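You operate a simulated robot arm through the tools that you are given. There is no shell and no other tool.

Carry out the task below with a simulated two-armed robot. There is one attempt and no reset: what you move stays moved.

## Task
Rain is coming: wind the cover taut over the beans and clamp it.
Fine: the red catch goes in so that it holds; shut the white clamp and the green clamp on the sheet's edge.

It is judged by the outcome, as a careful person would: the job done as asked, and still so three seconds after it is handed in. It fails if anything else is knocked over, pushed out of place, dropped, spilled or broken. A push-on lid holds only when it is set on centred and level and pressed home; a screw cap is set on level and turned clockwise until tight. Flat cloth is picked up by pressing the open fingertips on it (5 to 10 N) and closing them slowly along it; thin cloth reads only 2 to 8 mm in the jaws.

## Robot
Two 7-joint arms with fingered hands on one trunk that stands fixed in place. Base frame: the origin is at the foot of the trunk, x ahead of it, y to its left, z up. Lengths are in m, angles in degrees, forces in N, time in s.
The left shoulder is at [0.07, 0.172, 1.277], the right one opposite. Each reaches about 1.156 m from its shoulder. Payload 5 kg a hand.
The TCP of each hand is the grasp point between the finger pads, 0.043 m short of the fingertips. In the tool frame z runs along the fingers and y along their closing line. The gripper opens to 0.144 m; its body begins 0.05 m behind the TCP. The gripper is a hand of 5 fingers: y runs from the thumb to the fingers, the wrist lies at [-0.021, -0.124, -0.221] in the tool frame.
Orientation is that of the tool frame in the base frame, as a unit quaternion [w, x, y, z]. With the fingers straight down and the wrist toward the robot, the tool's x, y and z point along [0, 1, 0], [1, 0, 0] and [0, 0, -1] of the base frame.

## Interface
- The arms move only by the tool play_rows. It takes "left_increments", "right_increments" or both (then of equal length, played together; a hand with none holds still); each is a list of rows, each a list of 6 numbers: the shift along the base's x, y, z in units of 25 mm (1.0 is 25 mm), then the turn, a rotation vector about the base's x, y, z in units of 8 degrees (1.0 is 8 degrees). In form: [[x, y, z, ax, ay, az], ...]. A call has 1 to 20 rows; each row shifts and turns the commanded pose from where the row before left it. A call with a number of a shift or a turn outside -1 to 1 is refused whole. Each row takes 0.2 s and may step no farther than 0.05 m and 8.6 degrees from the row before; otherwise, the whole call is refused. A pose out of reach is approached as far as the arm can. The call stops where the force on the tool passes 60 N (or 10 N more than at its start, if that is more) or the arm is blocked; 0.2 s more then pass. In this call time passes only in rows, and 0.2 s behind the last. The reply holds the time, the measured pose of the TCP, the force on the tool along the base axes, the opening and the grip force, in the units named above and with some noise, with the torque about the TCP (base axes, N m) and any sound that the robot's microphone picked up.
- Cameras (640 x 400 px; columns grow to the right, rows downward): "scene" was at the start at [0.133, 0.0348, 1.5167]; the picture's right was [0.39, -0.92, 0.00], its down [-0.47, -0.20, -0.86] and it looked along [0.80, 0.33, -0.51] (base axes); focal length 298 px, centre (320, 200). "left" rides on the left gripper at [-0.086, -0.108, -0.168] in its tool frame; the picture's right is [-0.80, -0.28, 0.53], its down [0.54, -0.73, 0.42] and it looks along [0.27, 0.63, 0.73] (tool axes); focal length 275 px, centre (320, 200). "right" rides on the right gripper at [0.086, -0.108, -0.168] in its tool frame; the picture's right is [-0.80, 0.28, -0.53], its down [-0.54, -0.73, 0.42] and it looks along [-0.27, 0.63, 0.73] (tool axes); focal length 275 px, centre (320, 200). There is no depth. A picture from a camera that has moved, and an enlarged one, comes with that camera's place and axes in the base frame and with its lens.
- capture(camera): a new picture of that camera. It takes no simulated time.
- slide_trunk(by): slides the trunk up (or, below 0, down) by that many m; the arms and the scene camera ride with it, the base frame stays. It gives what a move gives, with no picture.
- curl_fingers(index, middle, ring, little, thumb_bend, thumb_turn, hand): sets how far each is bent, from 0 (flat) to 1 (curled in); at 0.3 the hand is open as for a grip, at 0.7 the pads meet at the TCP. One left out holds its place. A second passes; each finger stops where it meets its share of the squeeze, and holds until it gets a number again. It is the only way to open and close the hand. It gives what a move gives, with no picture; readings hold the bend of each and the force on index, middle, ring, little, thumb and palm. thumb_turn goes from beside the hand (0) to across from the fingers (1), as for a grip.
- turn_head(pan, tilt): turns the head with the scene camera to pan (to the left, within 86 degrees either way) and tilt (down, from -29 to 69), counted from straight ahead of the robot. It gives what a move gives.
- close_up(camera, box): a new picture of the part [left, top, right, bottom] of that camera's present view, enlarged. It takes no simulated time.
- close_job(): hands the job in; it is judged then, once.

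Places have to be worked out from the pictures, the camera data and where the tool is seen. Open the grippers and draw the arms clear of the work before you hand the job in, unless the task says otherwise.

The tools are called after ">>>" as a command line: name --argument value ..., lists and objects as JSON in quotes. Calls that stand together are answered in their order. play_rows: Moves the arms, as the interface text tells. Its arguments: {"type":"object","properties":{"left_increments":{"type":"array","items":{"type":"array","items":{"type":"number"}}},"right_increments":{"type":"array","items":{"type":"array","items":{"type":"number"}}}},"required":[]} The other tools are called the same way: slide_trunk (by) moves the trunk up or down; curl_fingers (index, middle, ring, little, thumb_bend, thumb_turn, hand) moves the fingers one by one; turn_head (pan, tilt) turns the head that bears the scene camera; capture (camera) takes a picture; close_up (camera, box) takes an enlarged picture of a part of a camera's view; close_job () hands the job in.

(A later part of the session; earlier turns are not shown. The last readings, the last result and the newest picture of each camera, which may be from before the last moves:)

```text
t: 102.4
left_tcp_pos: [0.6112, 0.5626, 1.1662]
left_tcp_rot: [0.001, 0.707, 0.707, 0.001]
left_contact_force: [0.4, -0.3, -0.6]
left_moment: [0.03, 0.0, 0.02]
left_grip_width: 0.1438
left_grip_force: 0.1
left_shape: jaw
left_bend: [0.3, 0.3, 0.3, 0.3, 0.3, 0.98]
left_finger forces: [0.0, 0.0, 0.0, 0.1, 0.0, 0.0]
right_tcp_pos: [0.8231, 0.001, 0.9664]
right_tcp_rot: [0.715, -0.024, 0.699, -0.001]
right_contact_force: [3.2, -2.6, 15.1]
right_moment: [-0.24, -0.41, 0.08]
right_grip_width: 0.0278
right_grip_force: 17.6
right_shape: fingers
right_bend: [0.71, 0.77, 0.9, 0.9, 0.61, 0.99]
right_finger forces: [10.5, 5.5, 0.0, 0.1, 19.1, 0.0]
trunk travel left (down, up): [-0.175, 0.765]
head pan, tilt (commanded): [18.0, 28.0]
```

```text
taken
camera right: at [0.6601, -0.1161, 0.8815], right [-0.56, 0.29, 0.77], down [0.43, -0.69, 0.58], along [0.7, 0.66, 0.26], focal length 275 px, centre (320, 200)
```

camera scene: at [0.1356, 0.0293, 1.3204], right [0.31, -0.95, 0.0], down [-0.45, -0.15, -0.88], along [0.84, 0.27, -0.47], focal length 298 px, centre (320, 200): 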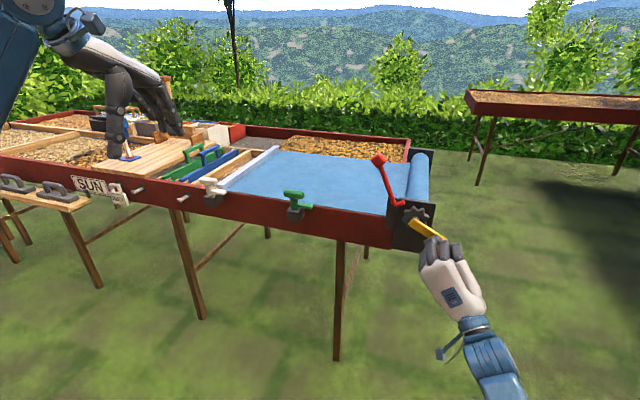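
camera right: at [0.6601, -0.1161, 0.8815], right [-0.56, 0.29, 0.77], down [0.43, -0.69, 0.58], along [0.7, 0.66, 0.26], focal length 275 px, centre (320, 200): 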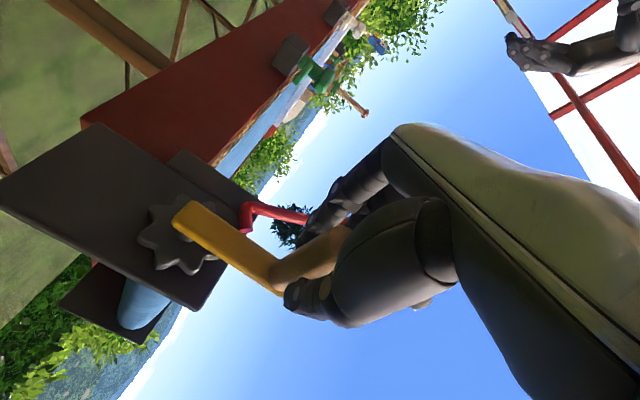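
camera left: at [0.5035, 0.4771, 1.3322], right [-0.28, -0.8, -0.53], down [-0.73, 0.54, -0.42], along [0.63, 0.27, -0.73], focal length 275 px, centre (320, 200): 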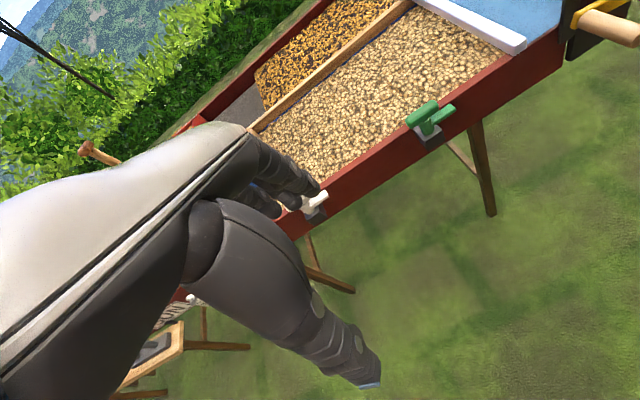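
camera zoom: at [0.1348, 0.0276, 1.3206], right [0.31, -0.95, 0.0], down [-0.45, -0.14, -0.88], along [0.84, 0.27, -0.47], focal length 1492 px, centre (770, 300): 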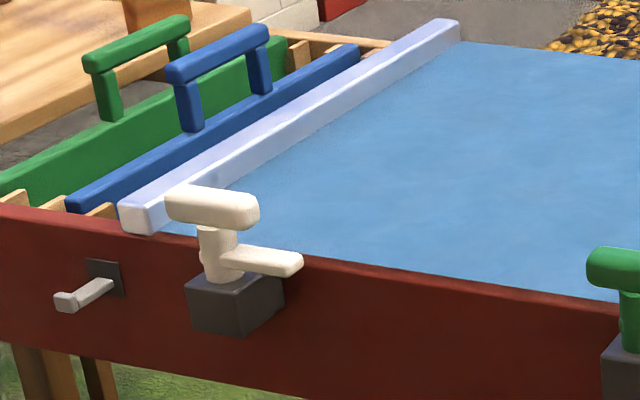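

No spring-back: the crank just stays where it is put. I'll bring the left hand in now; first tuck its thumb beside the hand, then turn the fingers to point right for pushing the red knob.

>>> curl_fingers --hand "left" --index 0.3 --middle 0.3 --ring 0.3 --little 0.3 --thumb_bend 0.2 --thumb_turn 0.0

>>> play_rows --left_increments '[[0.357, -0.343, -0.15, -0.9375, 0, 0], [0.357, -0.343, -0.15, -0.9375, 0, 0], [0.357, -0.343, -0.15, -0.9375, 0, 0], [0.357, -0.343, -0.15, -0.9375, 0, 0], [0.357, -0.343, -0.15, -0.9375, 0, 0], [0.357, -0.343, -0.15, -0.9375, 0, 0], [0.357, -0.343, -0.15, -0.9375, 0, 0], [0.357, -0.343, -0.15, -0.9375, 0, 0], [0.357, -0.343, -0.15, -0.9375, 0, 0], [0.357, -0.343, -0.15, -0.9375, 0, 0], [0.357, -0.343, -0.15, -0.9375, 0, 0], [0.357, -0.343, -0.15, -0.9375, 0, 0]]'

>>> capture --camera "scene"

>>> capture --camera "left"

```text
t: 103.4
left_tcp_pos: [0.611, 0.5626, 1.167]
left_tcp_rot: [0.0, 0.707, 0.707, 0.001]
left_contact_force: [-0.8, 0.1, -0.9]
left_moment: [0.0, 0.01, -0.01]
left_grip_width: 0.2158
left_grip_force: 0.0
left_shape: fingers
left_bend: [0.3, 0.3, 0.3, 0.3, 0.2, 0.0]
left_finger forces: [0.1, 0.0, 0.1, 0.0, 0.0, 0.1]
right_tcp_pos: [0.8226, 0.0, 0.9679]
right_tcp_rot: [0.715, -0.023, 0.699, -0.001]
right_contact_force: [0.9, -2.0, 14.2]
right_moment: [-0.18, -0.35, -0.03]
right_grip_width: 0.0281
right_grip_force: 17.2
right_shape: fingers
right_bend: [0.71, 0.77, 0.9, 0.9, 0.62, 0.99]
right_finger forces: [11.1, 4.8, 0.0, 0.0, 19.5, 0.0]
trunk travel left (down, up): [-0.175, 0.765]
head pan, tilt (commanded): [18.0, 28.0]
```

```text
t: 106.0
left_tcp_pos: [0.7185, 0.4596, 1.1188]
left_tcp_rot: [0.501, 0.5, 0.499, -0.5]
left_contact_force: [0.6, -0.1, 0.7]
left_moment: [0.07, -0.03, 0.02]
left_grip_width: 0.2159
left_grip_force: 0.0
left_shape: fingers
left_bend: [0.3, 0.3, 0.3, 0.3, 0.2, 0.0]
left_finger forces: [0.1, 0.0, 0.0, 0.1, 0.0, 0.1]
right_tcp_pos: [0.8237, -0.0, 0.9673]
right_tcp_rot: [0.715, -0.024, 0.698, -0.001]
right_contact_force: [1.4, -3.4, 12.9]
right_moment: [-0.2, -0.28, -0.07]
right_grip_width: 0.0277
right_grip_force: 17.5
right_shape: fingers
right_bend: [0.71, 0.77, 0.9, 0.9, 0.62, 0.99]
right_finger forces: [11.0, 4.2, 0.1, 0.0, 19.7, 0.1]
trunk travel left (down, up): [-0.175, 0.765]
head pan, tilt (commanded): [18.0, 28.0]
```

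```text
taken
camera scene: at [0.1351, 0.0275, 1.3207], right [0.31, -0.95, 0.0], down [-0.45, -0.14, -0.88], along [0.84, 0.27, -0.47], focal length 298 px, centre (320, 200)
```

scene: 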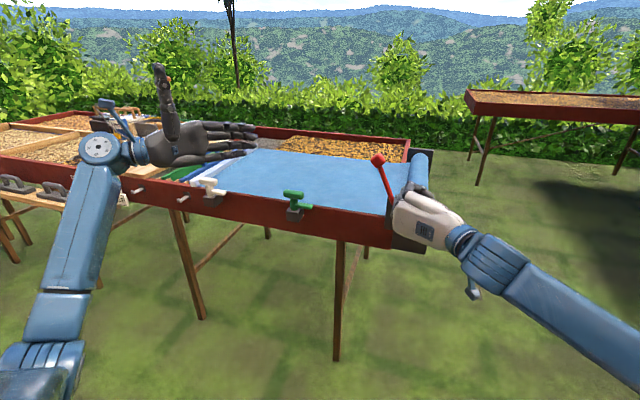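

```text
taken
camera left: at [0.6097, 0.626, 1.2058], right [-0.28, -0.53, 0.8], down [-0.72, -0.42, -0.54], along [0.63, -0.73, -0.27], focal length 275 px, centre (320, 200)
```

left: 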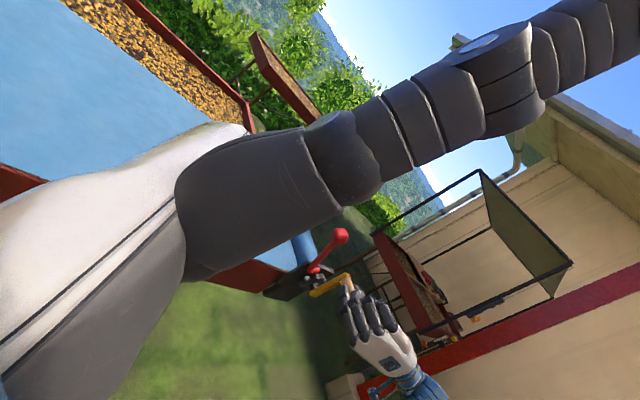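

The left hand points right with thumb up, in a good posture. I bring its fingertips to just left of the knob (knob at about x 0.93, y 0.117, z 1.03).

>>> play_rows --left_increments '[[0.48, -0.8, -0.2, 0, 0, 0], [0.48, -0.8, -0.2, 0, 0, 0], [0.48, -0.8, -0.3, 0, 0, 0], [0.48, -0.8, -0.3, 0, 0, 0], [0.48, -0.8, -0.3, 0, 0, 0], [0.48, -0.8, -0.3, 0, 0, 0], [0.48, -0.8, -0.3, 0, 0, 0], [0.48, -0.8, -0.3, 0, 0, 0], [0.48, -0.8, -0.3, 0, 0, 0], [0.48, -0.8, -0.3, 0, 0, 0], [0.48, -0.8, -0.3, 0, 0, 0], [0.48, -0.8, -0.3, 0, 0, 0]]'

>>> capture --camera "scene"

>>> close_up --camera "scene" --box '[300, 100, 480, 260]'

>>> capture --camera "left"

```text
t: 108.6
left_tcp_pos: [0.8628, 0.2196, 1.0333]
left_tcp_rot: [0.5, 0.501, 0.5, -0.499]
left_contact_force: [-0.3, 0.0, 0.1]
left_moment: [-0.01, 0.02, -0.02]
left_grip_width: 0.2158
left_grip_force: 0.1
left_shape: fingers
left_bend: [0.3, 0.3, 0.3, 0.3, 0.2, 0.0]
left_finger forces: [0.0, 0.0, 0.0, 0.0, 0.1, 0.0]
right_tcp_pos: [0.8242, -0.0005, 0.9674]
right_tcp_rot: [0.716, -0.023, 0.698, -0.001]
right_contact_force: [-0.3, -3.5, 13.7]
right_moment: [-0.23, -0.34, -0.02]
right_grip_width: 0.028
right_grip_force: 17.2
right_shape: fingers
right_bend: [0.71, 0.77, 0.9, 0.9, 0.62, 0.99]
right_finger forces: [10.7, 4.3, 0.0, 0.0, 19.8, 0.0]
trunk travel left (down, up): [-0.175, 0.765]
head pan, tilt (commanded): [18.0, 28.0]
```

```text
taken
camera scene: at [0.1351, 0.027, 1.3206], right [0.31, -0.95, 0.0], down [-0.45, -0.14, -0.88], along [0.84, 0.27, -0.47], focal length 298 px, centre (320, 200)
```

scene: 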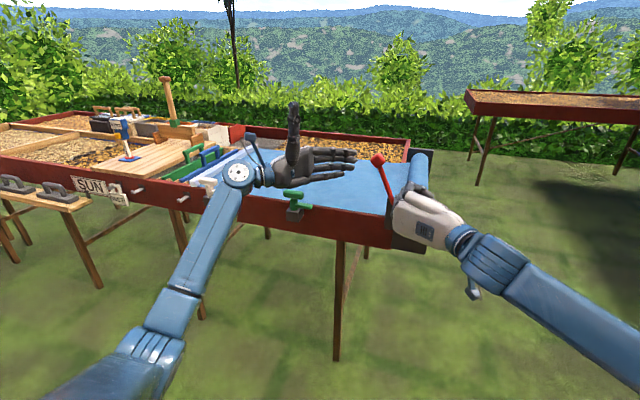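

```text
2.50 times, centred on (390, 180) of scene
camera zoom: at [0.1351, 0.027, 1.3206], right [0.31, -0.95, 0.0], down [-0.45, -0.14, -0.88], along [0.84, 0.27, -0.47], focal length 746 px, centre (145, 250)
```

zoom: 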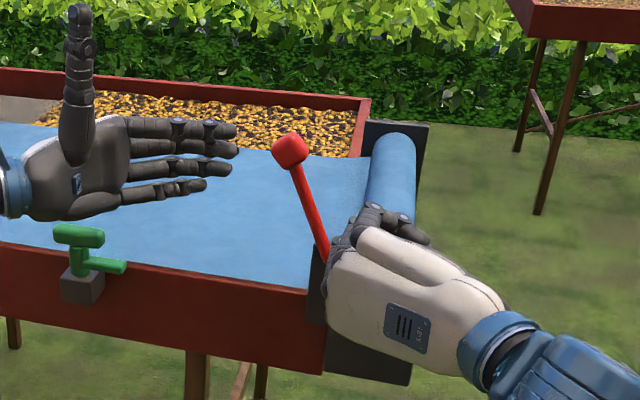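

```text
taken
camera left: at [0.7533, 0.3875, 1.1195], right [-0.28, -0.54, 0.8], down [-0.72, -0.42, -0.54], along [0.63, -0.73, -0.27], focal length 275 px, centre (320, 200)
```

left: 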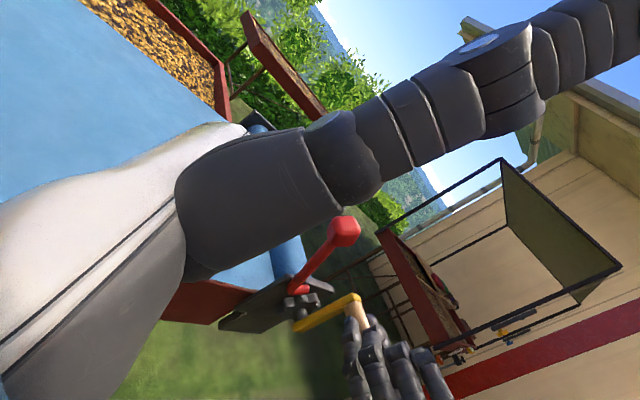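

Fingertips and knob are level and in line. First I press the crank back to the taut stop with the right hand and hold it there.

>>> play_rows --right_increments '[[0, 0.3, 0.0, 0, 0, 0], [0, 0.25, 0.0, 0, 0, 0]]'

>>> capture --camera "right"

```text
t: 109.2
left_tcp_pos: [0.8621, 0.2193, 1.0343]
left_tcp_rot: [0.5, 0.501, 0.5, -0.499]
left_contact_force: [0.0, 0.0, -0.1]
left_moment: [-0.04, -0.02, -0.03]
left_grip_width: 0.2158
left_grip_force: 0.0
left_shape: fingers
left_bend: [0.3, 0.3, 0.3, 0.3, 0.2, 0.0]
left_finger forces: [0.0, 0.0, 0.0, 0.0, 0.0, 0.1]
right_tcp_pos: [0.8229, 0.0102, 0.9667]
right_tcp_rot: [0.715, -0.021, 0.699, -0.003]
right_contact_force: [-9.9, -29.9, 12.5]
right_moment: [-0.33, -0.25, -1.28]
right_grip_width: 0.0282
right_grip_force: 20.6
right_shape: fingers
right_bend: [0.71, 0.77, 0.9, 0.9, 0.62, 0.99]
right_finger forces: [3.7, 6.5, 0.0, 0.0, 30.3, 0.0]
trunk travel left (down, up): [-0.175, 0.765]
head pan, tilt (commanded): [18.0, 28.0]
```

```text
taken
camera right: at [0.661, -0.1058, 0.8814], right [-0.56, 0.3, 0.77], down [0.43, -0.69, 0.58], along [0.71, 0.66, 0.26], focal length 275 px, centre (320, 200)
```

right: 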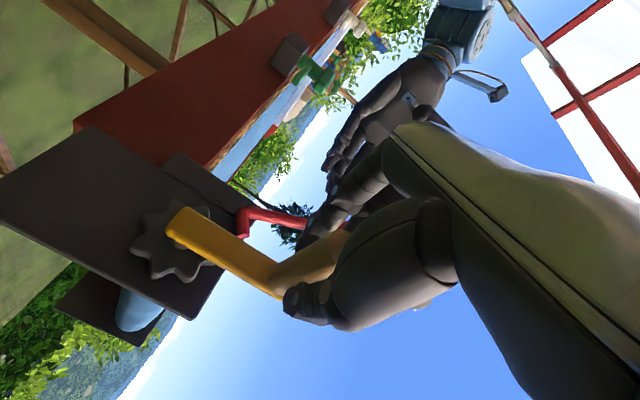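

The crank is held at the stop with about 30 N. Now I push the red knob to the right with the left fingertips.

>>> play_rows --left_increments '[[0, -0.6, 0, 0, 0, 0], [0, -0.6, 0, 0, 0, 0], [0, -0.5, 0, 0, 0, 0], [0, -0.5, 0, 0, 0, 0]]'

>>> close_up --camera "scene" --box '[300, 100, 480, 260]'

>>> capture --camera "right"

>>> capture --camera "left"

```text
t: 110.2
left_tcp_pos: [0.8613, 0.1627, 1.0368]
left_tcp_rot: [0.501, 0.5, 0.5, -0.499]
left_contact_force: [-1.5, 3.3, 5.2]
left_moment: [-0.21, -0.51, 0.22]
left_grip_width: 0.2143
left_grip_force: 3.6
left_shape: fingers
left_bend: [0.3, 0.3, 0.3, 0.3, 0.2, 0.0]
left_finger forces: [6.4, 0.0, 0.0, 0.0, 0.0, 0.0]
right_tcp_pos: [0.8232, 0.0125, 0.9674]
right_tcp_rot: [0.716, -0.023, 0.698, 0.001]
right_contact_force: [-5.1, -30.3, 10.9]
right_moment: [-0.3, -0.3, -1.19]
right_grip_width: 0.0288
right_grip_force: 18.1
right_shape: fingers
right_bend: [0.71, 0.77, 0.9, 0.9, 0.6, 0.99]
right_finger forces: [1.7, 3.4, 0.0, 0.1, 30.6, 0.0]
trunk travel left (down, up): [-0.175, 0.765]
head pan, tilt (commanded): [18.0, 28.0]
```

```text
2.50 times, centred on (390, 180) of scene
camera zoom: at [0.1339, 0.025, 1.3209], right [0.31, -0.95, 0.0], down [-0.44, -0.14, -0.88], along [0.84, 0.27, -0.47], focal length 746 px, centre (145, 250)
```

zoom: 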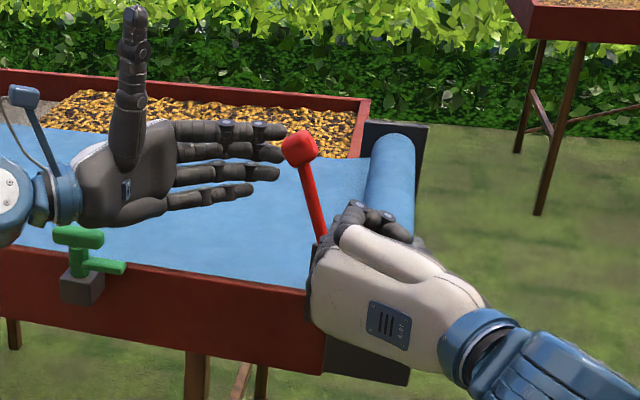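

```text
taken
camera right: at [0.6606, -0.104, 0.8817], right [-0.56, 0.29, 0.77], down [0.43, -0.69, 0.58], along [0.71, 0.66, 0.26], focal length 275 px, centre (320, 200)
```

right: 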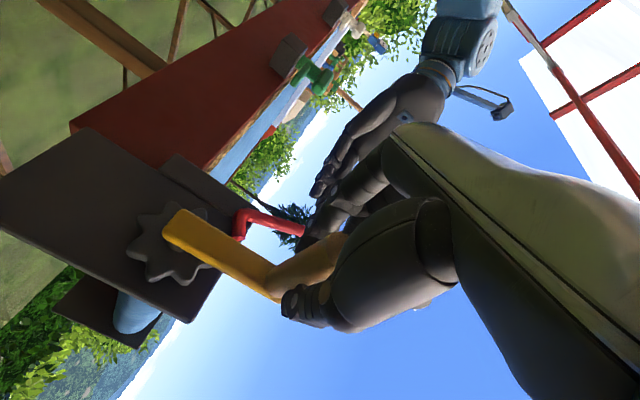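

```text
taken
camera left: at [0.7512, 0.3296, 1.1218], right [-0.29, -0.54, 0.79], down [-0.72, -0.42, -0.55], along [0.63, -0.73, -0.27], focal length 275 px, centre (320, 200)
```

left: 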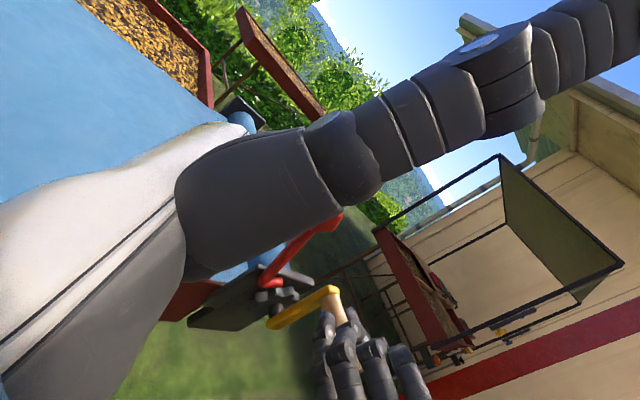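

The knob is moving right with just a few newtons on the index fingertip. I continue pushing in small steps.

>>> play_rows --left_increments '[[0, -0.5, -0.1, 0, 0, 0], [0, -0.5, -0.1, 0, 0, 0], [0, -0.4, 0, 0, 0, 0]]'

>>> close_up --camera "scene" --box '[300, 100, 480, 260]'

>>> capture --camera "right"

>>> capture --camera "left"

```text
t: 111.0
left_tcp_pos: [0.8616, 0.1261, 1.0266]
left_tcp_rot: [0.497, 0.502, 0.501, -0.5]
left_contact_force: [-0.6, 0.1, -2.7]
left_moment: [-0.18, 0.07, -0.03]
left_grip_width: 0.2155
left_grip_force: 0.1
left_shape: fingers
left_bend: [0.3, 0.3, 0.3, 0.3, 0.2, 0.0]
left_finger forces: [0.1, 0.0, 0.0, 0.0, 0.1, 0.0]
right_tcp_pos: [0.8223, 0.0115, 0.9678]
right_tcp_rot: [0.716, -0.022, 0.698, -0.001]
right_contact_force: [-4.2, -28.4, 12.0]
right_moment: [-0.4, -0.35, -1.1]
right_grip_width: 0.0288
right_grip_force: 17.8
right_shape: fingers
right_bend: [0.71, 0.77, 0.9, 0.9, 0.6, 0.99]
right_finger forces: [2.1, 3.0, 0.1, 0.0, 29.8, 0.0]
trunk travel left (down, up): [-0.175, 0.765]
head pan, tilt (commanded): [18.0, 28.0]
```

```text
2.50 times, centred on (390, 180) of scene
camera zoom: at [0.1343, 0.0249, 1.3206], right [0.31, -0.95, 0.0], down [-0.45, -0.14, -0.88], along [0.84, 0.27, -0.47], focal length 746 px, centre (145, 250)
```

zoom: 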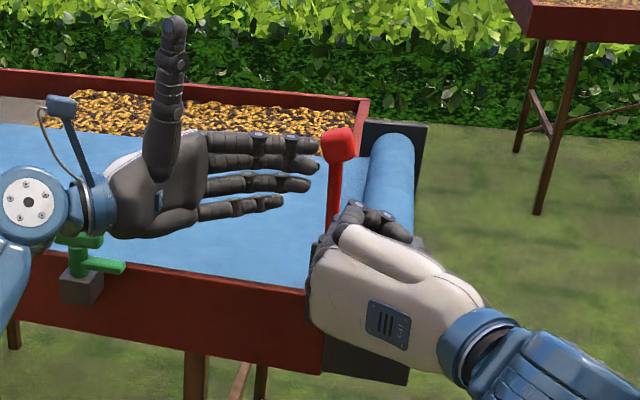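

```text
taken
camera right: at [0.6605, -0.104, 0.8817], right [-0.56, 0.29, 0.77], down [0.43, -0.69, 0.58], along [0.71, 0.66, 0.26], focal length 275 px, centre (320, 200)
```

right: 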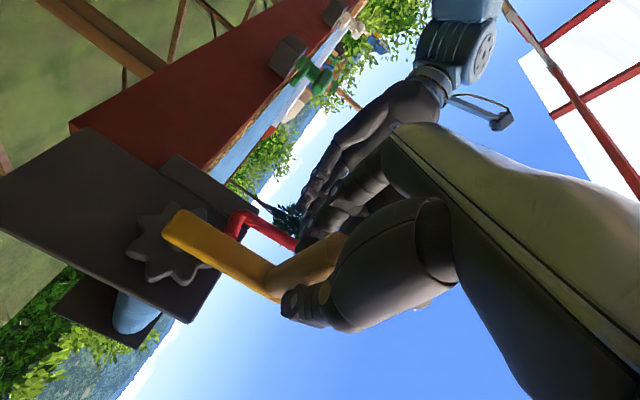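

```text
taken
camera left: at [0.7528, 0.2923, 1.1144], right [-0.28, -0.54, 0.79], down [-0.73, -0.42, -0.54], along [0.62, -0.73, -0.27], focal length 275 px, centre (320, 200)
```

left: 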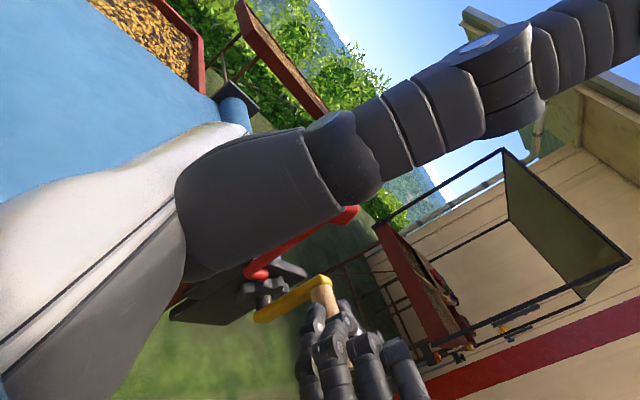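

The lever is now near vertical. I zoom in on the pawl tooth and ratchet.

>>> close_up --camera "right" --box '[100, 170, 340, 330]'

>>> close_up --camera "left" --box '[160, 200, 400, 360]'

>>> close_up --camera "scene" --box '[380, 140, 440, 220]'

```text
2.50 times, centred on (220, 250) of right
camera zoom: at [0.6605, -0.104, 0.8817], right [-0.56, 0.29, 0.77], down [0.43, -0.69, 0.58], along [0.71, 0.66, 0.26], focal length 688 px, centre (570, 75)
```

zoom: 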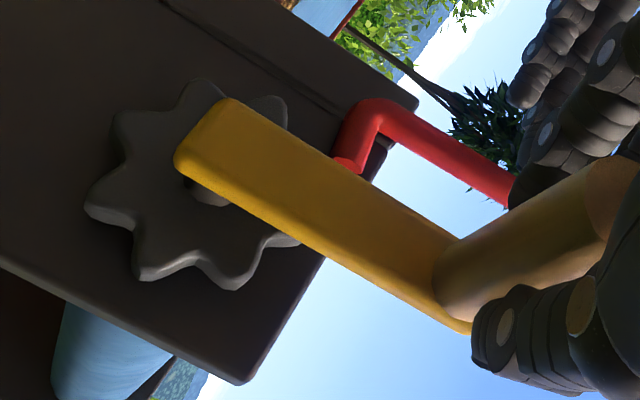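

```text
2.50 times, centred on (280, 280) of left
camera zoom: at [0.7528, 0.2923, 1.1144], right [-0.28, -0.54, 0.79], down [-0.73, -0.42, -0.54], along [0.62, -0.73, -0.27], focal length 688 px, centre (420, 0)
```

zoom: 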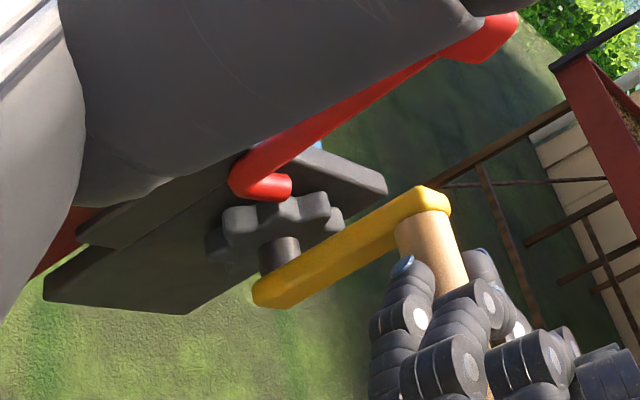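

```text
5.00 times, centred on (410, 180) of scene
camera zoom: at [0.1343, 0.0249, 1.3206], right [0.31, -0.95, 0.0], down [-0.45, -0.14, -0.88], along [0.84, 0.27, -0.47], focal length 1492 px, centre (-130, 300)
```

zoom: 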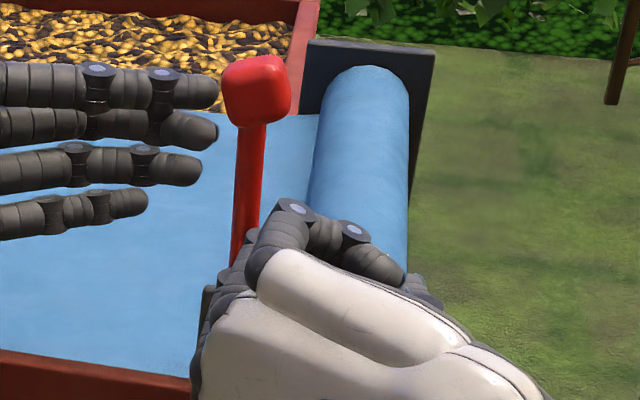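

The pawl tooth points right into the gap between two ratchet teeth, so the crank angle suits it. I keep pushing the knob right to seat it.

>>> play_rows --left_increments '[[0, -0.4, -0.1, 0, 0, 0], [0, -0.4, 0, 0, 0, 0]]'

>>> close_up --camera "left" --box '[160, 200, 400, 360]'

>>> close_up --camera "scene" --box '[380, 140, 440, 220]'

>>> close_up --camera "right" --box '[100, 170, 340, 330]'

```text
t: 111.6
left_tcp_pos: [0.8608, 0.107, 1.0264]
left_tcp_rot: [0.499, 0.502, 0.5, -0.499]
left_contact_force: [-0.8, -0.1, 0.0]
left_moment: [0.02, -0.01, 0.01]
left_grip_width: 0.2162
left_grip_force: 0.0
left_shape: fingers
left_bend: [0.3, 0.3, 0.3, 0.3, 0.2, 0.0]
left_finger forces: [0.0, 0.0, 0.0, 0.0, 0.1, 0.0]
right_tcp_pos: [0.824, 0.0115, 0.9668]
right_tcp_rot: [0.715, -0.022, 0.699, -0.001]
right_contact_force: [-5.7, -26.6, 13.3]
right_moment: [-0.38, -0.36, -1.1]
right_grip_width: 0.0286
right_grip_force: 18.2
right_shape: fingers
right_bend: [0.71, 0.77, 0.9, 0.9, 0.6, 0.99]
right_finger forces: [2.1, 3.7, 0.0, 0.0, 29.6, 0.0]
trunk travel left (down, up): [-0.175, 0.765]
head pan, tilt (commanded): [18.0, 28.0]
```

```text
2.50 times, centred on (280, 280) of left
camera zoom: at [0.7514, 0.2732, 1.113], right [-0.28, -0.54, 0.79], down [-0.73, -0.42, -0.54], along [0.63, -0.73, -0.27], focal length 688 px, centre (420, 0)
```

zoom: 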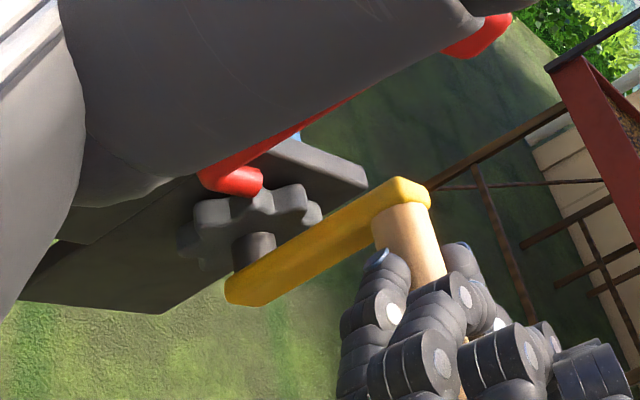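

```text
5.00 times, centred on (410, 180) of scene
camera zoom: at [0.1344, 0.0247, 1.3207], right [0.31, -0.95, 0.0], down [-0.45, -0.14, -0.88], along [0.84, 0.27, -0.47], focal length 1492 px, centre (-130, 300)
```

zoom: 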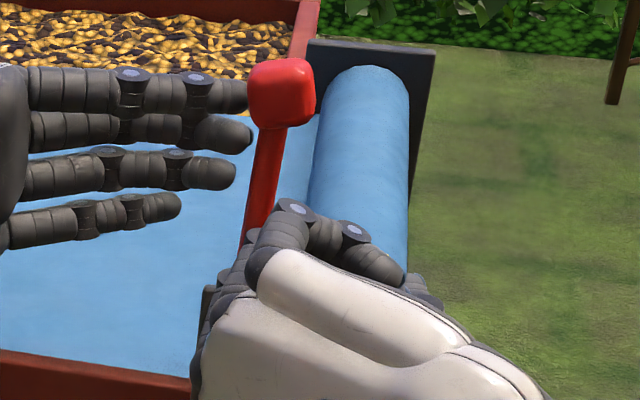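

```text
2.50 times, centred on (220, 250) of right
camera zoom: at [0.6606, -0.1041, 0.8816], right [-0.56, 0.29, 0.77], down [0.43, -0.69, 0.58], along [0.71, 0.66, 0.26], focal length 688 px, centre (570, 75)
```

zoom: 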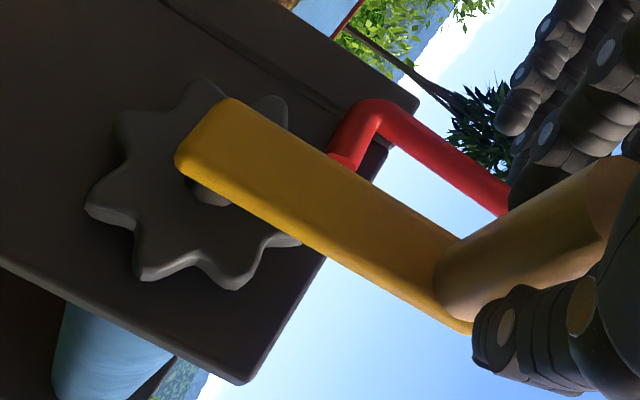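

The lever keeps moving with negligible force and the tooth is entering the ratchet. I continue until it resists.

>>> play_rows --left_increments '[[0, -0.4, -0.1, 0, 0, 0], [0, -0.4, -0.1, 0, 0, 0]]'

>>> close_up --camera "left" --box '[140, 200, 380, 360]'

>>> close_up --camera "scene" --box '[380, 140, 440, 220]'

>>> close_up --camera "right" --box '[100, 170, 340, 330]'

```text
t: 112.2
left_tcp_pos: [0.861, 0.0871, 1.0228]
left_tcp_rot: [0.499, 0.501, 0.5, -0.5]
left_contact_force: [0.1, 0.5, 0.7]
left_moment: [-0.01, -0.02, 0.0]
left_grip_width: 0.2158
left_grip_force: 0.2
left_shape: fingers
left_bend: [0.3, 0.3, 0.3, 0.3, 0.2, 0.0]
left_finger forces: [0.0, 0.1, 0.0, 0.1, 0.0, 0.0]
right_tcp_pos: [0.823, 0.0105, 0.9679]
right_tcp_rot: [0.716, -0.022, 0.698, -0.001]
right_contact_force: [-5.3, -26.1, 13.6]
right_moment: [-0.37, -0.36, -1.09]
right_grip_width: 0.0287
right_grip_force: 18.5
right_shape: fingers
right_bend: [0.71, 0.77, 0.9, 0.9, 0.6, 0.99]
right_finger forces: [2.1, 3.9, 0.0, 0.0, 29.4, 0.1]
trunk travel left (down, up): [-0.175, 0.765]
head pan, tilt (commanded): [18.0, 28.0]
```

```text
2.50 times, centred on (260, 280) of left
camera zoom: at [0.7508, 0.2533, 1.1092], right [-0.28, -0.54, 0.79], down [-0.72, -0.42, -0.54], along [0.63, -0.73, -0.27], focal length 688 px, centre (470, 0)
```

zoom: 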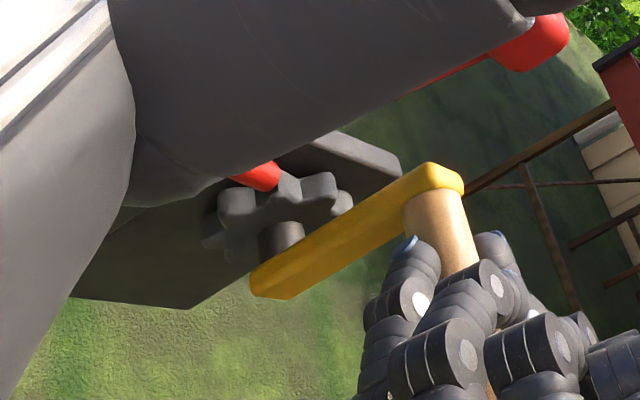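

```text
5.00 times, centred on (410, 180) of scene
camera zoom: at [0.1343, 0.0248, 1.3207], right [0.31, -0.95, 0.0], down [-0.45, -0.14, -0.88], along [0.84, 0.27, -0.47], focal length 1492 px, centre (-130, 300)
```

zoom: 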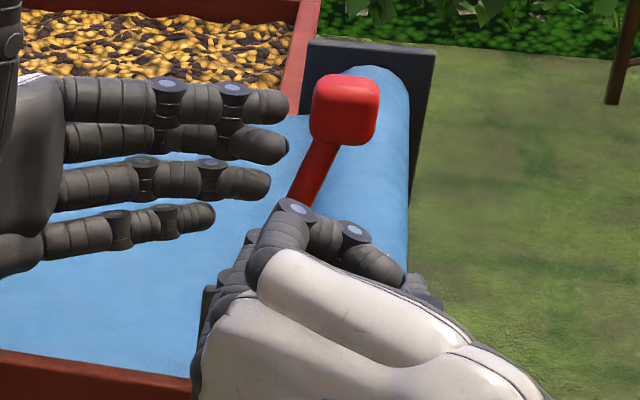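

```text
2.50 times, centred on (220, 250) of right
camera zoom: at [0.6606, -0.104, 0.8816], right [-0.56, 0.29, 0.77], down [0.43, -0.69, 0.58], along [0.71, 0.66, 0.26], focal length 688 px, centre (570, 75)
```

zoom: 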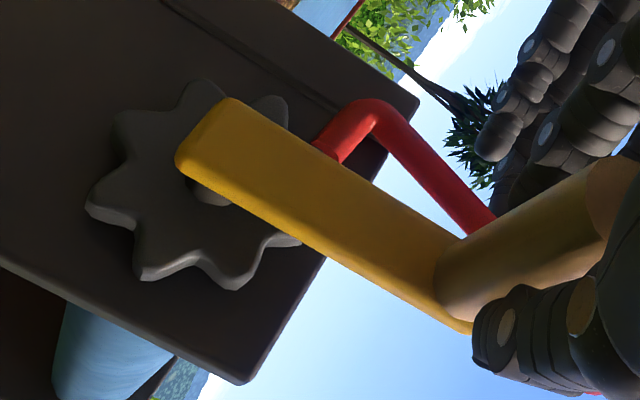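

The knob fell over ahead of my fingers and the tooth now sits in the ratchet gap. I follow up gently to feel whether it is fully home.

>>> play_rows --left_increments '[[0, -0.3, 0.1, 0, 0, 0], [0, -0.3, 0.1, 0, 0, 0]]'

>>> close_up --camera "scene" --box '[380, 140, 440, 220]'

>>> close_up --camera "left" --box '[140, 200, 380, 360]'

```text
t: 112.8
left_tcp_pos: [0.8609, 0.073, 1.0266]
left_tcp_rot: [0.499, 0.501, 0.501, -0.499]
left_contact_force: [-0.5, 2.7, 0.3]
left_moment: [0.0, 0.03, 0.19]
left_grip_width: 0.2167
left_grip_force: 0.4
left_shape: fingers
left_bend: [0.3, 0.3, 0.3, 0.3, 0.2, 0.0]
left_finger forces: [2.3, 0.1, 0.1, 0.0, 0.0, 0.1]
right_tcp_pos: [0.8236, 0.011, 0.9676]
right_tcp_rot: [0.716, -0.023, 0.698, -0.001]
right_contact_force: [-6.5, -28.1, 13.5]
right_moment: [-0.41, -0.34, -1.18]
right_grip_width: 0.0286
right_grip_force: 18.0
right_shape: fingers
right_bend: [0.71, 0.77, 0.9, 0.9, 0.6, 0.99]
right_finger forces: [2.1, 3.9, 0.0, 0.0, 30.4, 0.1]
trunk travel left (down, up): [-0.175, 0.765]
head pan, tilt (commanded): [18.0, 28.0]
```

```text
5.00 times, centred on (410, 180) of scene
camera zoom: at [0.1342, 0.0252, 1.3207], right [0.31, -0.95, 0.0], down [-0.45, -0.14, -0.88], along [0.84, 0.27, -0.47], focal length 1492 px, centre (-130, 300)
```

zoom: 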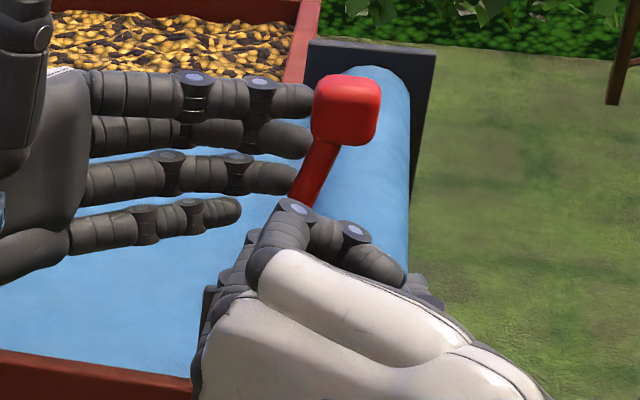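

```text
2.50 times, centred on (260, 280) of left
camera zoom: at [0.7518, 0.2397, 1.114], right [-0.28, -0.54, 0.79], down [-0.72, -0.42, -0.54], along [0.63, -0.73, -0.27], focal length 688 px, centre (470, 0)
```

zoom: 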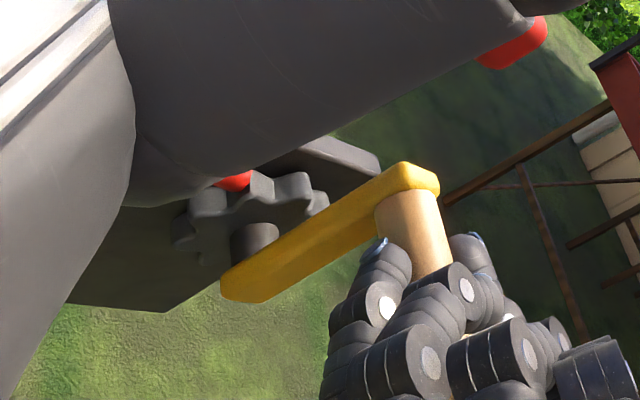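

Contact is made and the knob doesn't move: it's seated against the ratchet. I press a little more, to about 10 N, to be sure it's home.

>>> play_rows --left_increments '[[0, -0.25, 0.0, 0, 0, 0], [0, -0.25, 0.0, 0, 0, 0]]'

>>> close_up --camera "scene" --box '[380, 140, 440, 220]'

>>> close_up --camera "right" --box '[100, 170, 340, 330]'

```text
t: 113.4
left_tcp_pos: [0.8607, 0.0616, 1.028]
left_tcp_rot: [0.5, 0.501, 0.501, -0.499]
left_contact_force: [6.0, 6.8, -0.8]
left_moment: [-0.07, 0.07, 0.68]
left_grip_width: 0.2188
left_grip_force: 3.2
left_shape: fingers
left_bend: [0.28, 0.3, 0.3, 0.3, 0.2, 0.0]
left_finger forces: [7.3, 0.1, 0.0, 0.0, 0.0, 0.1]
right_tcp_pos: [0.824, 0.0129, 0.9672]
right_tcp_rot: [0.715, -0.023, 0.699, -0.001]
right_contact_force: [-8.8, -29.5, 14.1]
right_moment: [-0.37, -0.39, -1.32]
right_grip_width: 0.0284
right_grip_force: 19.1
right_shape: fingers
right_bend: [0.71, 0.77, 0.9, 0.9, 0.6, 0.99]
right_finger forces: [1.8, 4.3, 0.1, 0.1, 31.3, 0.0]
trunk travel left (down, up): [-0.175, 0.765]
head pan, tilt (commanded): [18.0, 28.0]
```

```text
5.00 times, centred on (410, 180) of scene
camera zoom: at [0.1346, 0.0257, 1.3207], right [0.31, -0.95, 0.0], down [-0.45, -0.14, -0.88], along [0.84, 0.27, -0.47], focal length 1492 px, centre (-130, 300)
```

zoom: 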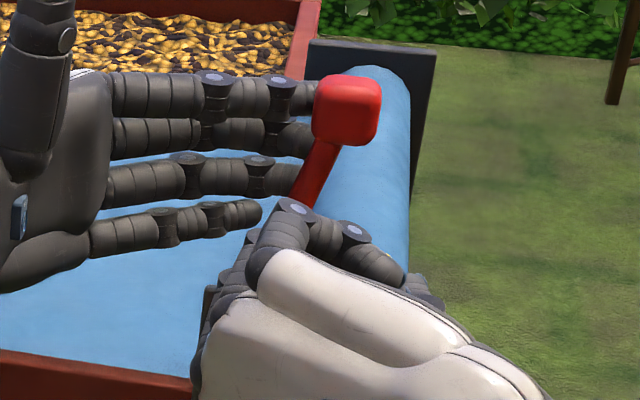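

```text
2.50 times, centred on (220, 250) of right
camera zoom: at [0.6608, -0.1034, 0.8816], right [-0.56, 0.29, 0.77], down [0.43, -0.69, 0.58], along [0.71, 0.66, 0.26], focal length 688 px, centre (570, 75)
```

zoom: 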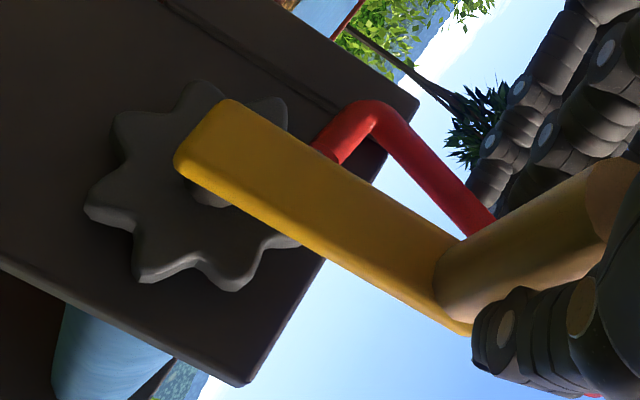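

The knob is firm under 7 N, so the catch is home. I withdraw the left hand to the left, away from the knob.

>>> play_rows --left_increments '[[0, 0.5, 0.0, 0, 0, 0], [0, 0.7, 0.2, 0, 0, 0], [-0.3, 0.8, 0.3, 0, 0, 0], [-0.3, 0.8, 0.3, 0, 0, 0], [-0.3, 0.8, 0.3, 0, 0, 0], [-0.3, 0.8, 0.3, 0, 0, 0], [-0.3, 0.8, 0.3, 0, 0, 0], [-0.3, 0.8, 0.2, 0, 0, 0]]'

>>> close_up --camera "scene" --box '[340, 120, 460, 240]'

>>> capture --camera "left"

```text
t: 115.2
left_tcp_pos: [0.8182, 0.2108, 1.0753]
left_tcp_rot: [0.498, 0.501, 0.5, -0.5]
left_contact_force: [0.2, 0.0, -0.4]
left_moment: [0.01, 0.02, 0.01]
left_grip_width: 0.2162
left_grip_force: 0.2
left_shape: fingers
left_bend: [0.3, 0.3, 0.3, 0.3, 0.2, 0.0]
left_finger forces: [0.0, 0.0, 0.0, 0.0, 0.0, 0.1]
right_tcp_pos: [0.8229, 0.0119, 0.9669]
right_tcp_rot: [0.715, -0.022, 0.698, -0.001]
right_contact_force: [-5.3, -24.2, 13.5]
right_moment: [-0.36, -0.35, -0.96]
right_grip_width: 0.0288
right_grip_force: 17.3
right_shape: fingers
right_bend: [0.71, 0.77, 0.9, 0.9, 0.6, 0.99]
right_finger forces: [2.4, 4.7, 0.1, 0.0, 27.6, 0.0]
trunk travel left (down, up): [-0.175, 0.765]
head pan, tilt (commanded): [18.0, 28.0]
```

```text
3.33 times, centred on (400, 180) of scene
camera zoom: at [0.1343, 0.0255, 1.3207], right [0.31, -0.95, 0.0], down [-0.45, -0.14, -0.88], along [0.84, 0.27, -0.47], focal length 994 px, centre (53, 267)
```

zoom: 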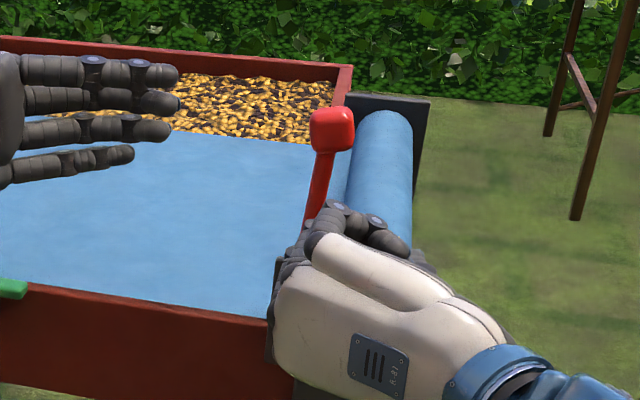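

```text
taken
camera left: at [0.708, 0.3773, 1.163], right [-0.29, -0.54, 0.79], down [-0.73, -0.42, -0.54], along [0.63, -0.73, -0.27], focal length 275 px, centre (320, 200)
```

left: 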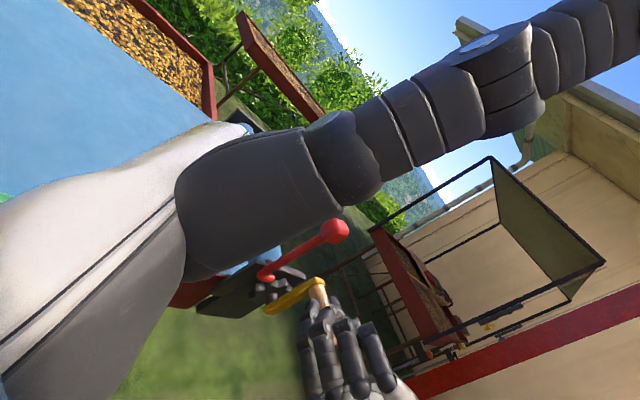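

The knob came back about 3 cm as I withdrew; my index finger had slid along its near face and dragged it. I'll shift the left hand about 15 mm further out so the fingertips meet the knob squarely, and push it in again.

>>> play_rows --left_increments '[[0.5, -0.3, -0.5, 0, 0, 0], [0.5, -0.3, -0.5, 0, 0, 0], [0.5, -0.3, -0.5, 0, 0, 0], [0.5, -0.3, -0.4, 0, 0, 0], [0.4, -0.3, 0, 0, 0, 0]]'

>>> close_up --camera "scene" --box '[340, 120, 460, 240]'

>>> close_up --camera "left" --box '[140, 180, 400, 360]'

>>> close_up --camera "right" --box '[100, 170, 340, 330]'

```text
t: 116.4
left_tcp_pos: [0.8791, 0.1729, 1.0272]
left_tcp_rot: [0.5, 0.501, 0.5, -0.499]
left_contact_force: [0.3, 0.7, 0.1]
left_moment: [-0.02, -0.03, -0.01]
left_grip_width: 0.2161
left_grip_force: 0.0
left_shape: fingers
left_bend: [0.3, 0.3, 0.3, 0.3, 0.2, 0.0]
left_finger forces: [0.0, 0.1, 0.0, 0.0, 0.0, 0.0]
right_tcp_pos: [0.8234, 0.0111, 0.9667]
right_tcp_rot: [0.716, -0.022, 0.698, 0.0]
right_contact_force: [-5.7, -25.4, 13.6]
right_moment: [-0.39, -0.35, -1.04]
right_grip_width: 0.0286
right_grip_force: 16.8
right_shape: fingers
right_bend: [0.71, 0.77, 0.9, 0.9, 0.6, 0.99]
right_finger forces: [2.1, 4.3, 0.0, 0.0, 28.2, 0.1]
trunk travel left (down, up): [-0.175, 0.765]
head pan, tilt (commanded): [18.0, 28.0]
```

```text
3.33 times, centred on (400, 180) of scene
camera zoom: at [0.1345, 0.0249, 1.3207], right [0.31, -0.95, 0.0], down [-0.45, -0.14, -0.88], along [0.84, 0.27, -0.47], focal length 994 px, centre (53, 267)
```

zoom: 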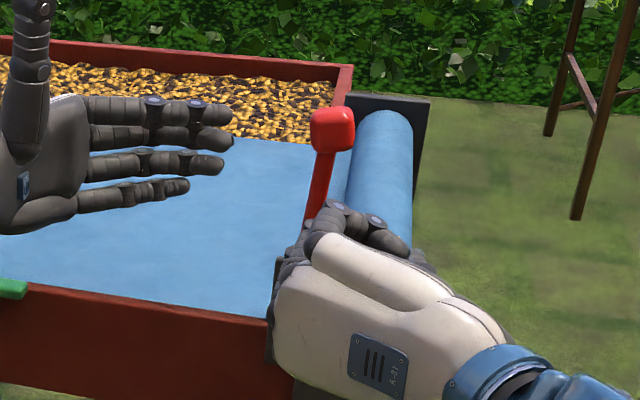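

```text
2.22 times, centred on (270, 270) of left
camera zoom: at [0.7693, 0.3394, 1.1135], right [-0.29, -0.54, 0.79], down [-0.73, -0.42, -0.54], along [0.63, -0.73, -0.27], focal length 612 px, centre (431, 44)
```

zoom: 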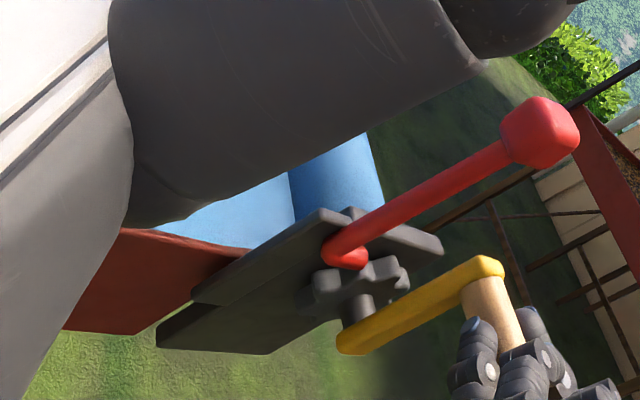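

```text
2.50 times, centred on (220, 250) of right
camera zoom: at [0.6607, -0.1039, 0.8815], right [-0.56, 0.29, 0.77], down [0.43, -0.69, 0.58], along [0.71, 0.66, 0.26], focal length 688 px, centre (570, 75)
```

zoom: 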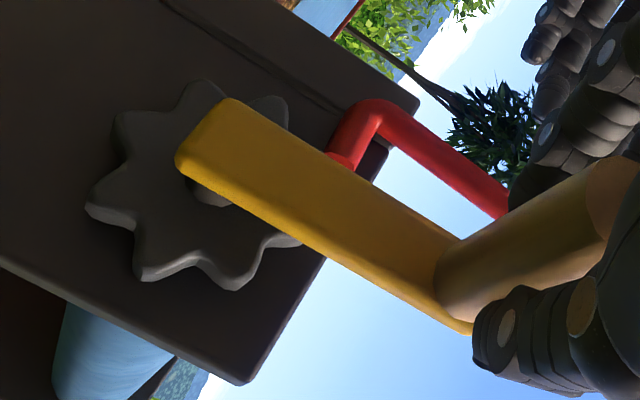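

The catch lever rests partly in. I push again, squarely, to the seated position.

>>> play_rows --left_increments '[[0, -0.65, 0, 0, 0, 0], [0, -0.65, 0, 0, 0, 0], [0, -0.65, 0, 0, 0, 0], [0, -0.65, 0, 0, 0, 0], [0, -0.5, 0, 0, 0, 0], [0, -0.5, 0, 0, 0, 0]]'

>>> close_up --camera "scene" --box '[380, 140, 440, 220]'

>>> close_up --camera "right" --box '[100, 170, 340, 330]'

>>> close_up --camera "left" --box '[140, 180, 400, 360]'

```text
t: 117.8
left_tcp_pos: [0.8782, 0.0831, 1.0261]
left_tcp_rot: [0.501, 0.501, 0.499, -0.499]
left_contact_force: [0.1, 0.0, 0.0]
left_moment: [0.02, 0.0, 0.0]
left_grip_width: 0.2162
left_grip_force: 0.1
left_shape: fingers
left_bend: [0.3, 0.3, 0.3, 0.3, 0.2, 0.0]
left_finger forces: [0.0, 0.0, 0.0, 0.0, 0.0, 0.0]
right_tcp_pos: [0.824, 0.0119, 0.9679]
right_tcp_rot: [0.716, -0.022, 0.698, -0.001]
right_contact_force: [-5.3, -25.9, 14.0]
right_moment: [-0.37, -0.32, -1.02]
right_grip_width: 0.0288
right_grip_force: 17.7
right_shape: fingers
right_bend: [0.71, 0.77, 0.9, 0.9, 0.6, 0.99]
right_finger forces: [2.1, 4.4, 0.0, 0.0, 28.0, 0.0]
trunk travel left (down, up): [-0.175, 0.765]
head pan, tilt (commanded): [18.0, 28.0]
```

```text
5.00 times, centred on (410, 180) of scene
camera zoom: at [0.1345, 0.0249, 1.3207], right [0.31, -0.95, 0.0], down [-0.45, -0.14, -0.88], along [0.84, 0.27, -0.47], focal length 1492 px, centre (-130, 300)
```

zoom: 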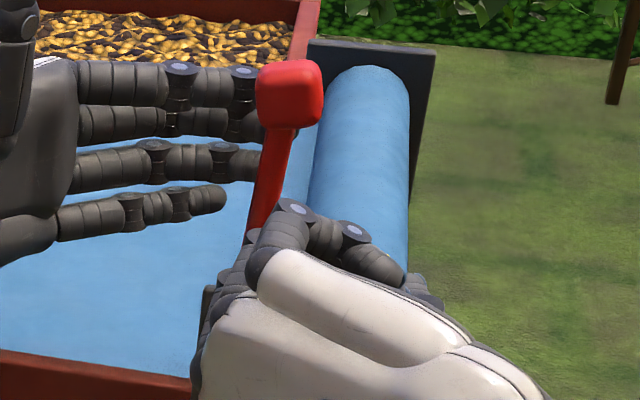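

```text
2.50 times, centred on (220, 250) of right
camera zoom: at [0.6607, -0.1039, 0.8815], right [-0.56, 0.29, 0.77], down [0.43, -0.69, 0.58], along [0.71, 0.66, 0.26], focal length 688 px, centre (570, 75)
```

zoom: 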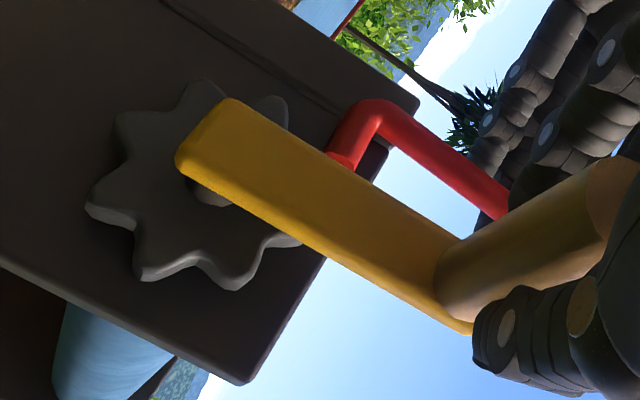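

```text
2.22 times, centred on (270, 270) of left
camera zoom: at [0.7689, 0.2496, 1.1131], right [-0.28, -0.54, 0.79], down [-0.72, -0.42, -0.54], along [0.63, -0.73, -0.27], focal length 612 px, centre (431, 44)
```

zoom: 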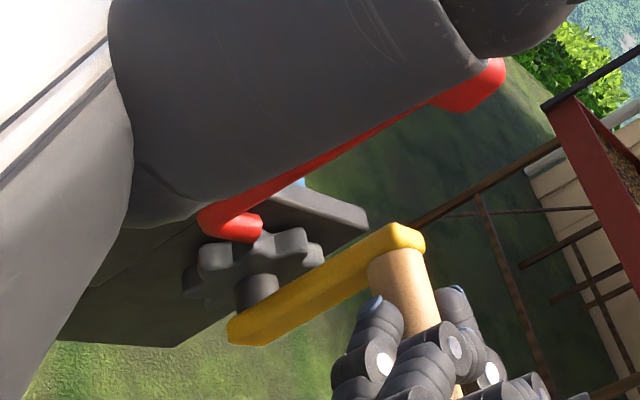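

The fingertips are now passing behind the knob, so the correct line is between: the knob is centred nearer x≈0.92. I back off left, move about 28 mm toward the robot, and push again.

>>> play_rows --left_increments '[[0, 0.7, 0, 0, 0, 0], [0, 0.7, 0, 0, 0, 0], [0, 0.7, 0, 0, 0, 0], [-0.5, 0.3, 0, 0, 0, 0], [-0.6, 0, 0, 0, 0, 0]]'

>>> close_up --camera "scene" --box '[380, 140, 440, 220]'

>>> capture --camera "left"

```text
t: 119.0
left_tcp_pos: [0.8476, 0.1444, 1.0258]
left_tcp_rot: [0.5, 0.501, 0.5, -0.498]
left_contact_force: [-0.3, -0.1, 0.0]
left_moment: [0.02, -0.01, 0.04]
left_grip_width: 0.2159
left_grip_force: 0.0
left_shape: fingers
left_bend: [0.3, 0.3, 0.3, 0.3, 0.2, 0.0]
left_finger forces: [0.1, 0.1, 0.0, 0.0, 0.1, 0.0]
right_tcp_pos: [0.8236, 0.0129, 0.9675]
right_tcp_rot: [0.715, -0.022, 0.699, -0.001]
right_contact_force: [-5.5, -24.0, 13.6]
right_moment: [-0.36, -0.37, -0.99]
right_grip_width: 0.0281
right_grip_force: 17.5
right_shape: fingers
right_bend: [0.71, 0.77, 0.9, 0.9, 0.6, 0.99]
right_finger forces: [2.3, 4.5, 0.1, 0.0, 27.8, 0.0]
trunk travel left (down, up): [-0.175, 0.765]
head pan, tilt (commanded): [18.0, 28.0]
```

```text
5.00 times, centred on (410, 180) of scene
camera zoom: at [0.1344, 0.0253, 1.3207], right [0.31, -0.95, 0.0], down [-0.45, -0.14, -0.88], along [0.84, 0.27, -0.47], focal length 1492 px, centre (-130, 300)
```

zoom: 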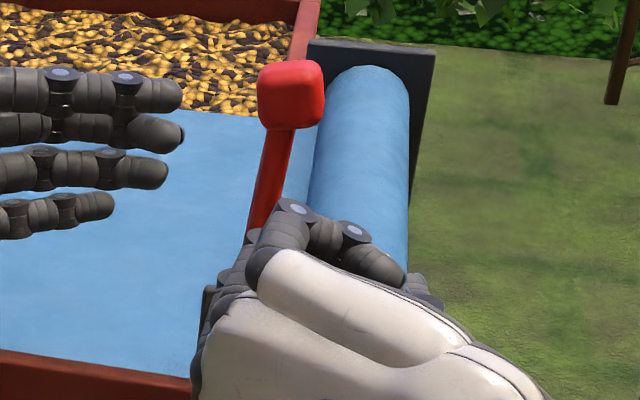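

```text
taken
camera left: at [0.739, 0.3105, 1.1134], right [-0.29, -0.54, 0.79], down [-0.73, -0.42, -0.54], along [0.63, -0.73, -0.27], focal length 275 px, centre (320, 200)
```

left: 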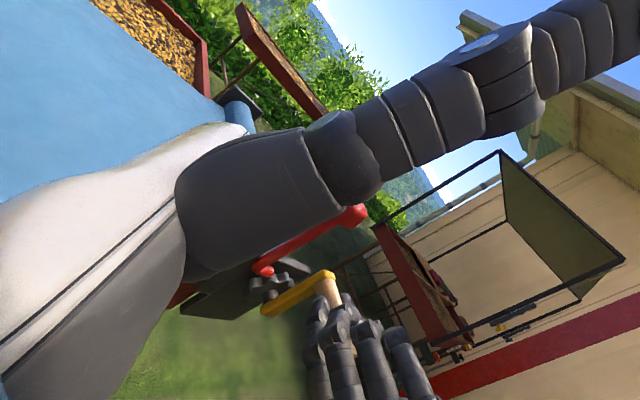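

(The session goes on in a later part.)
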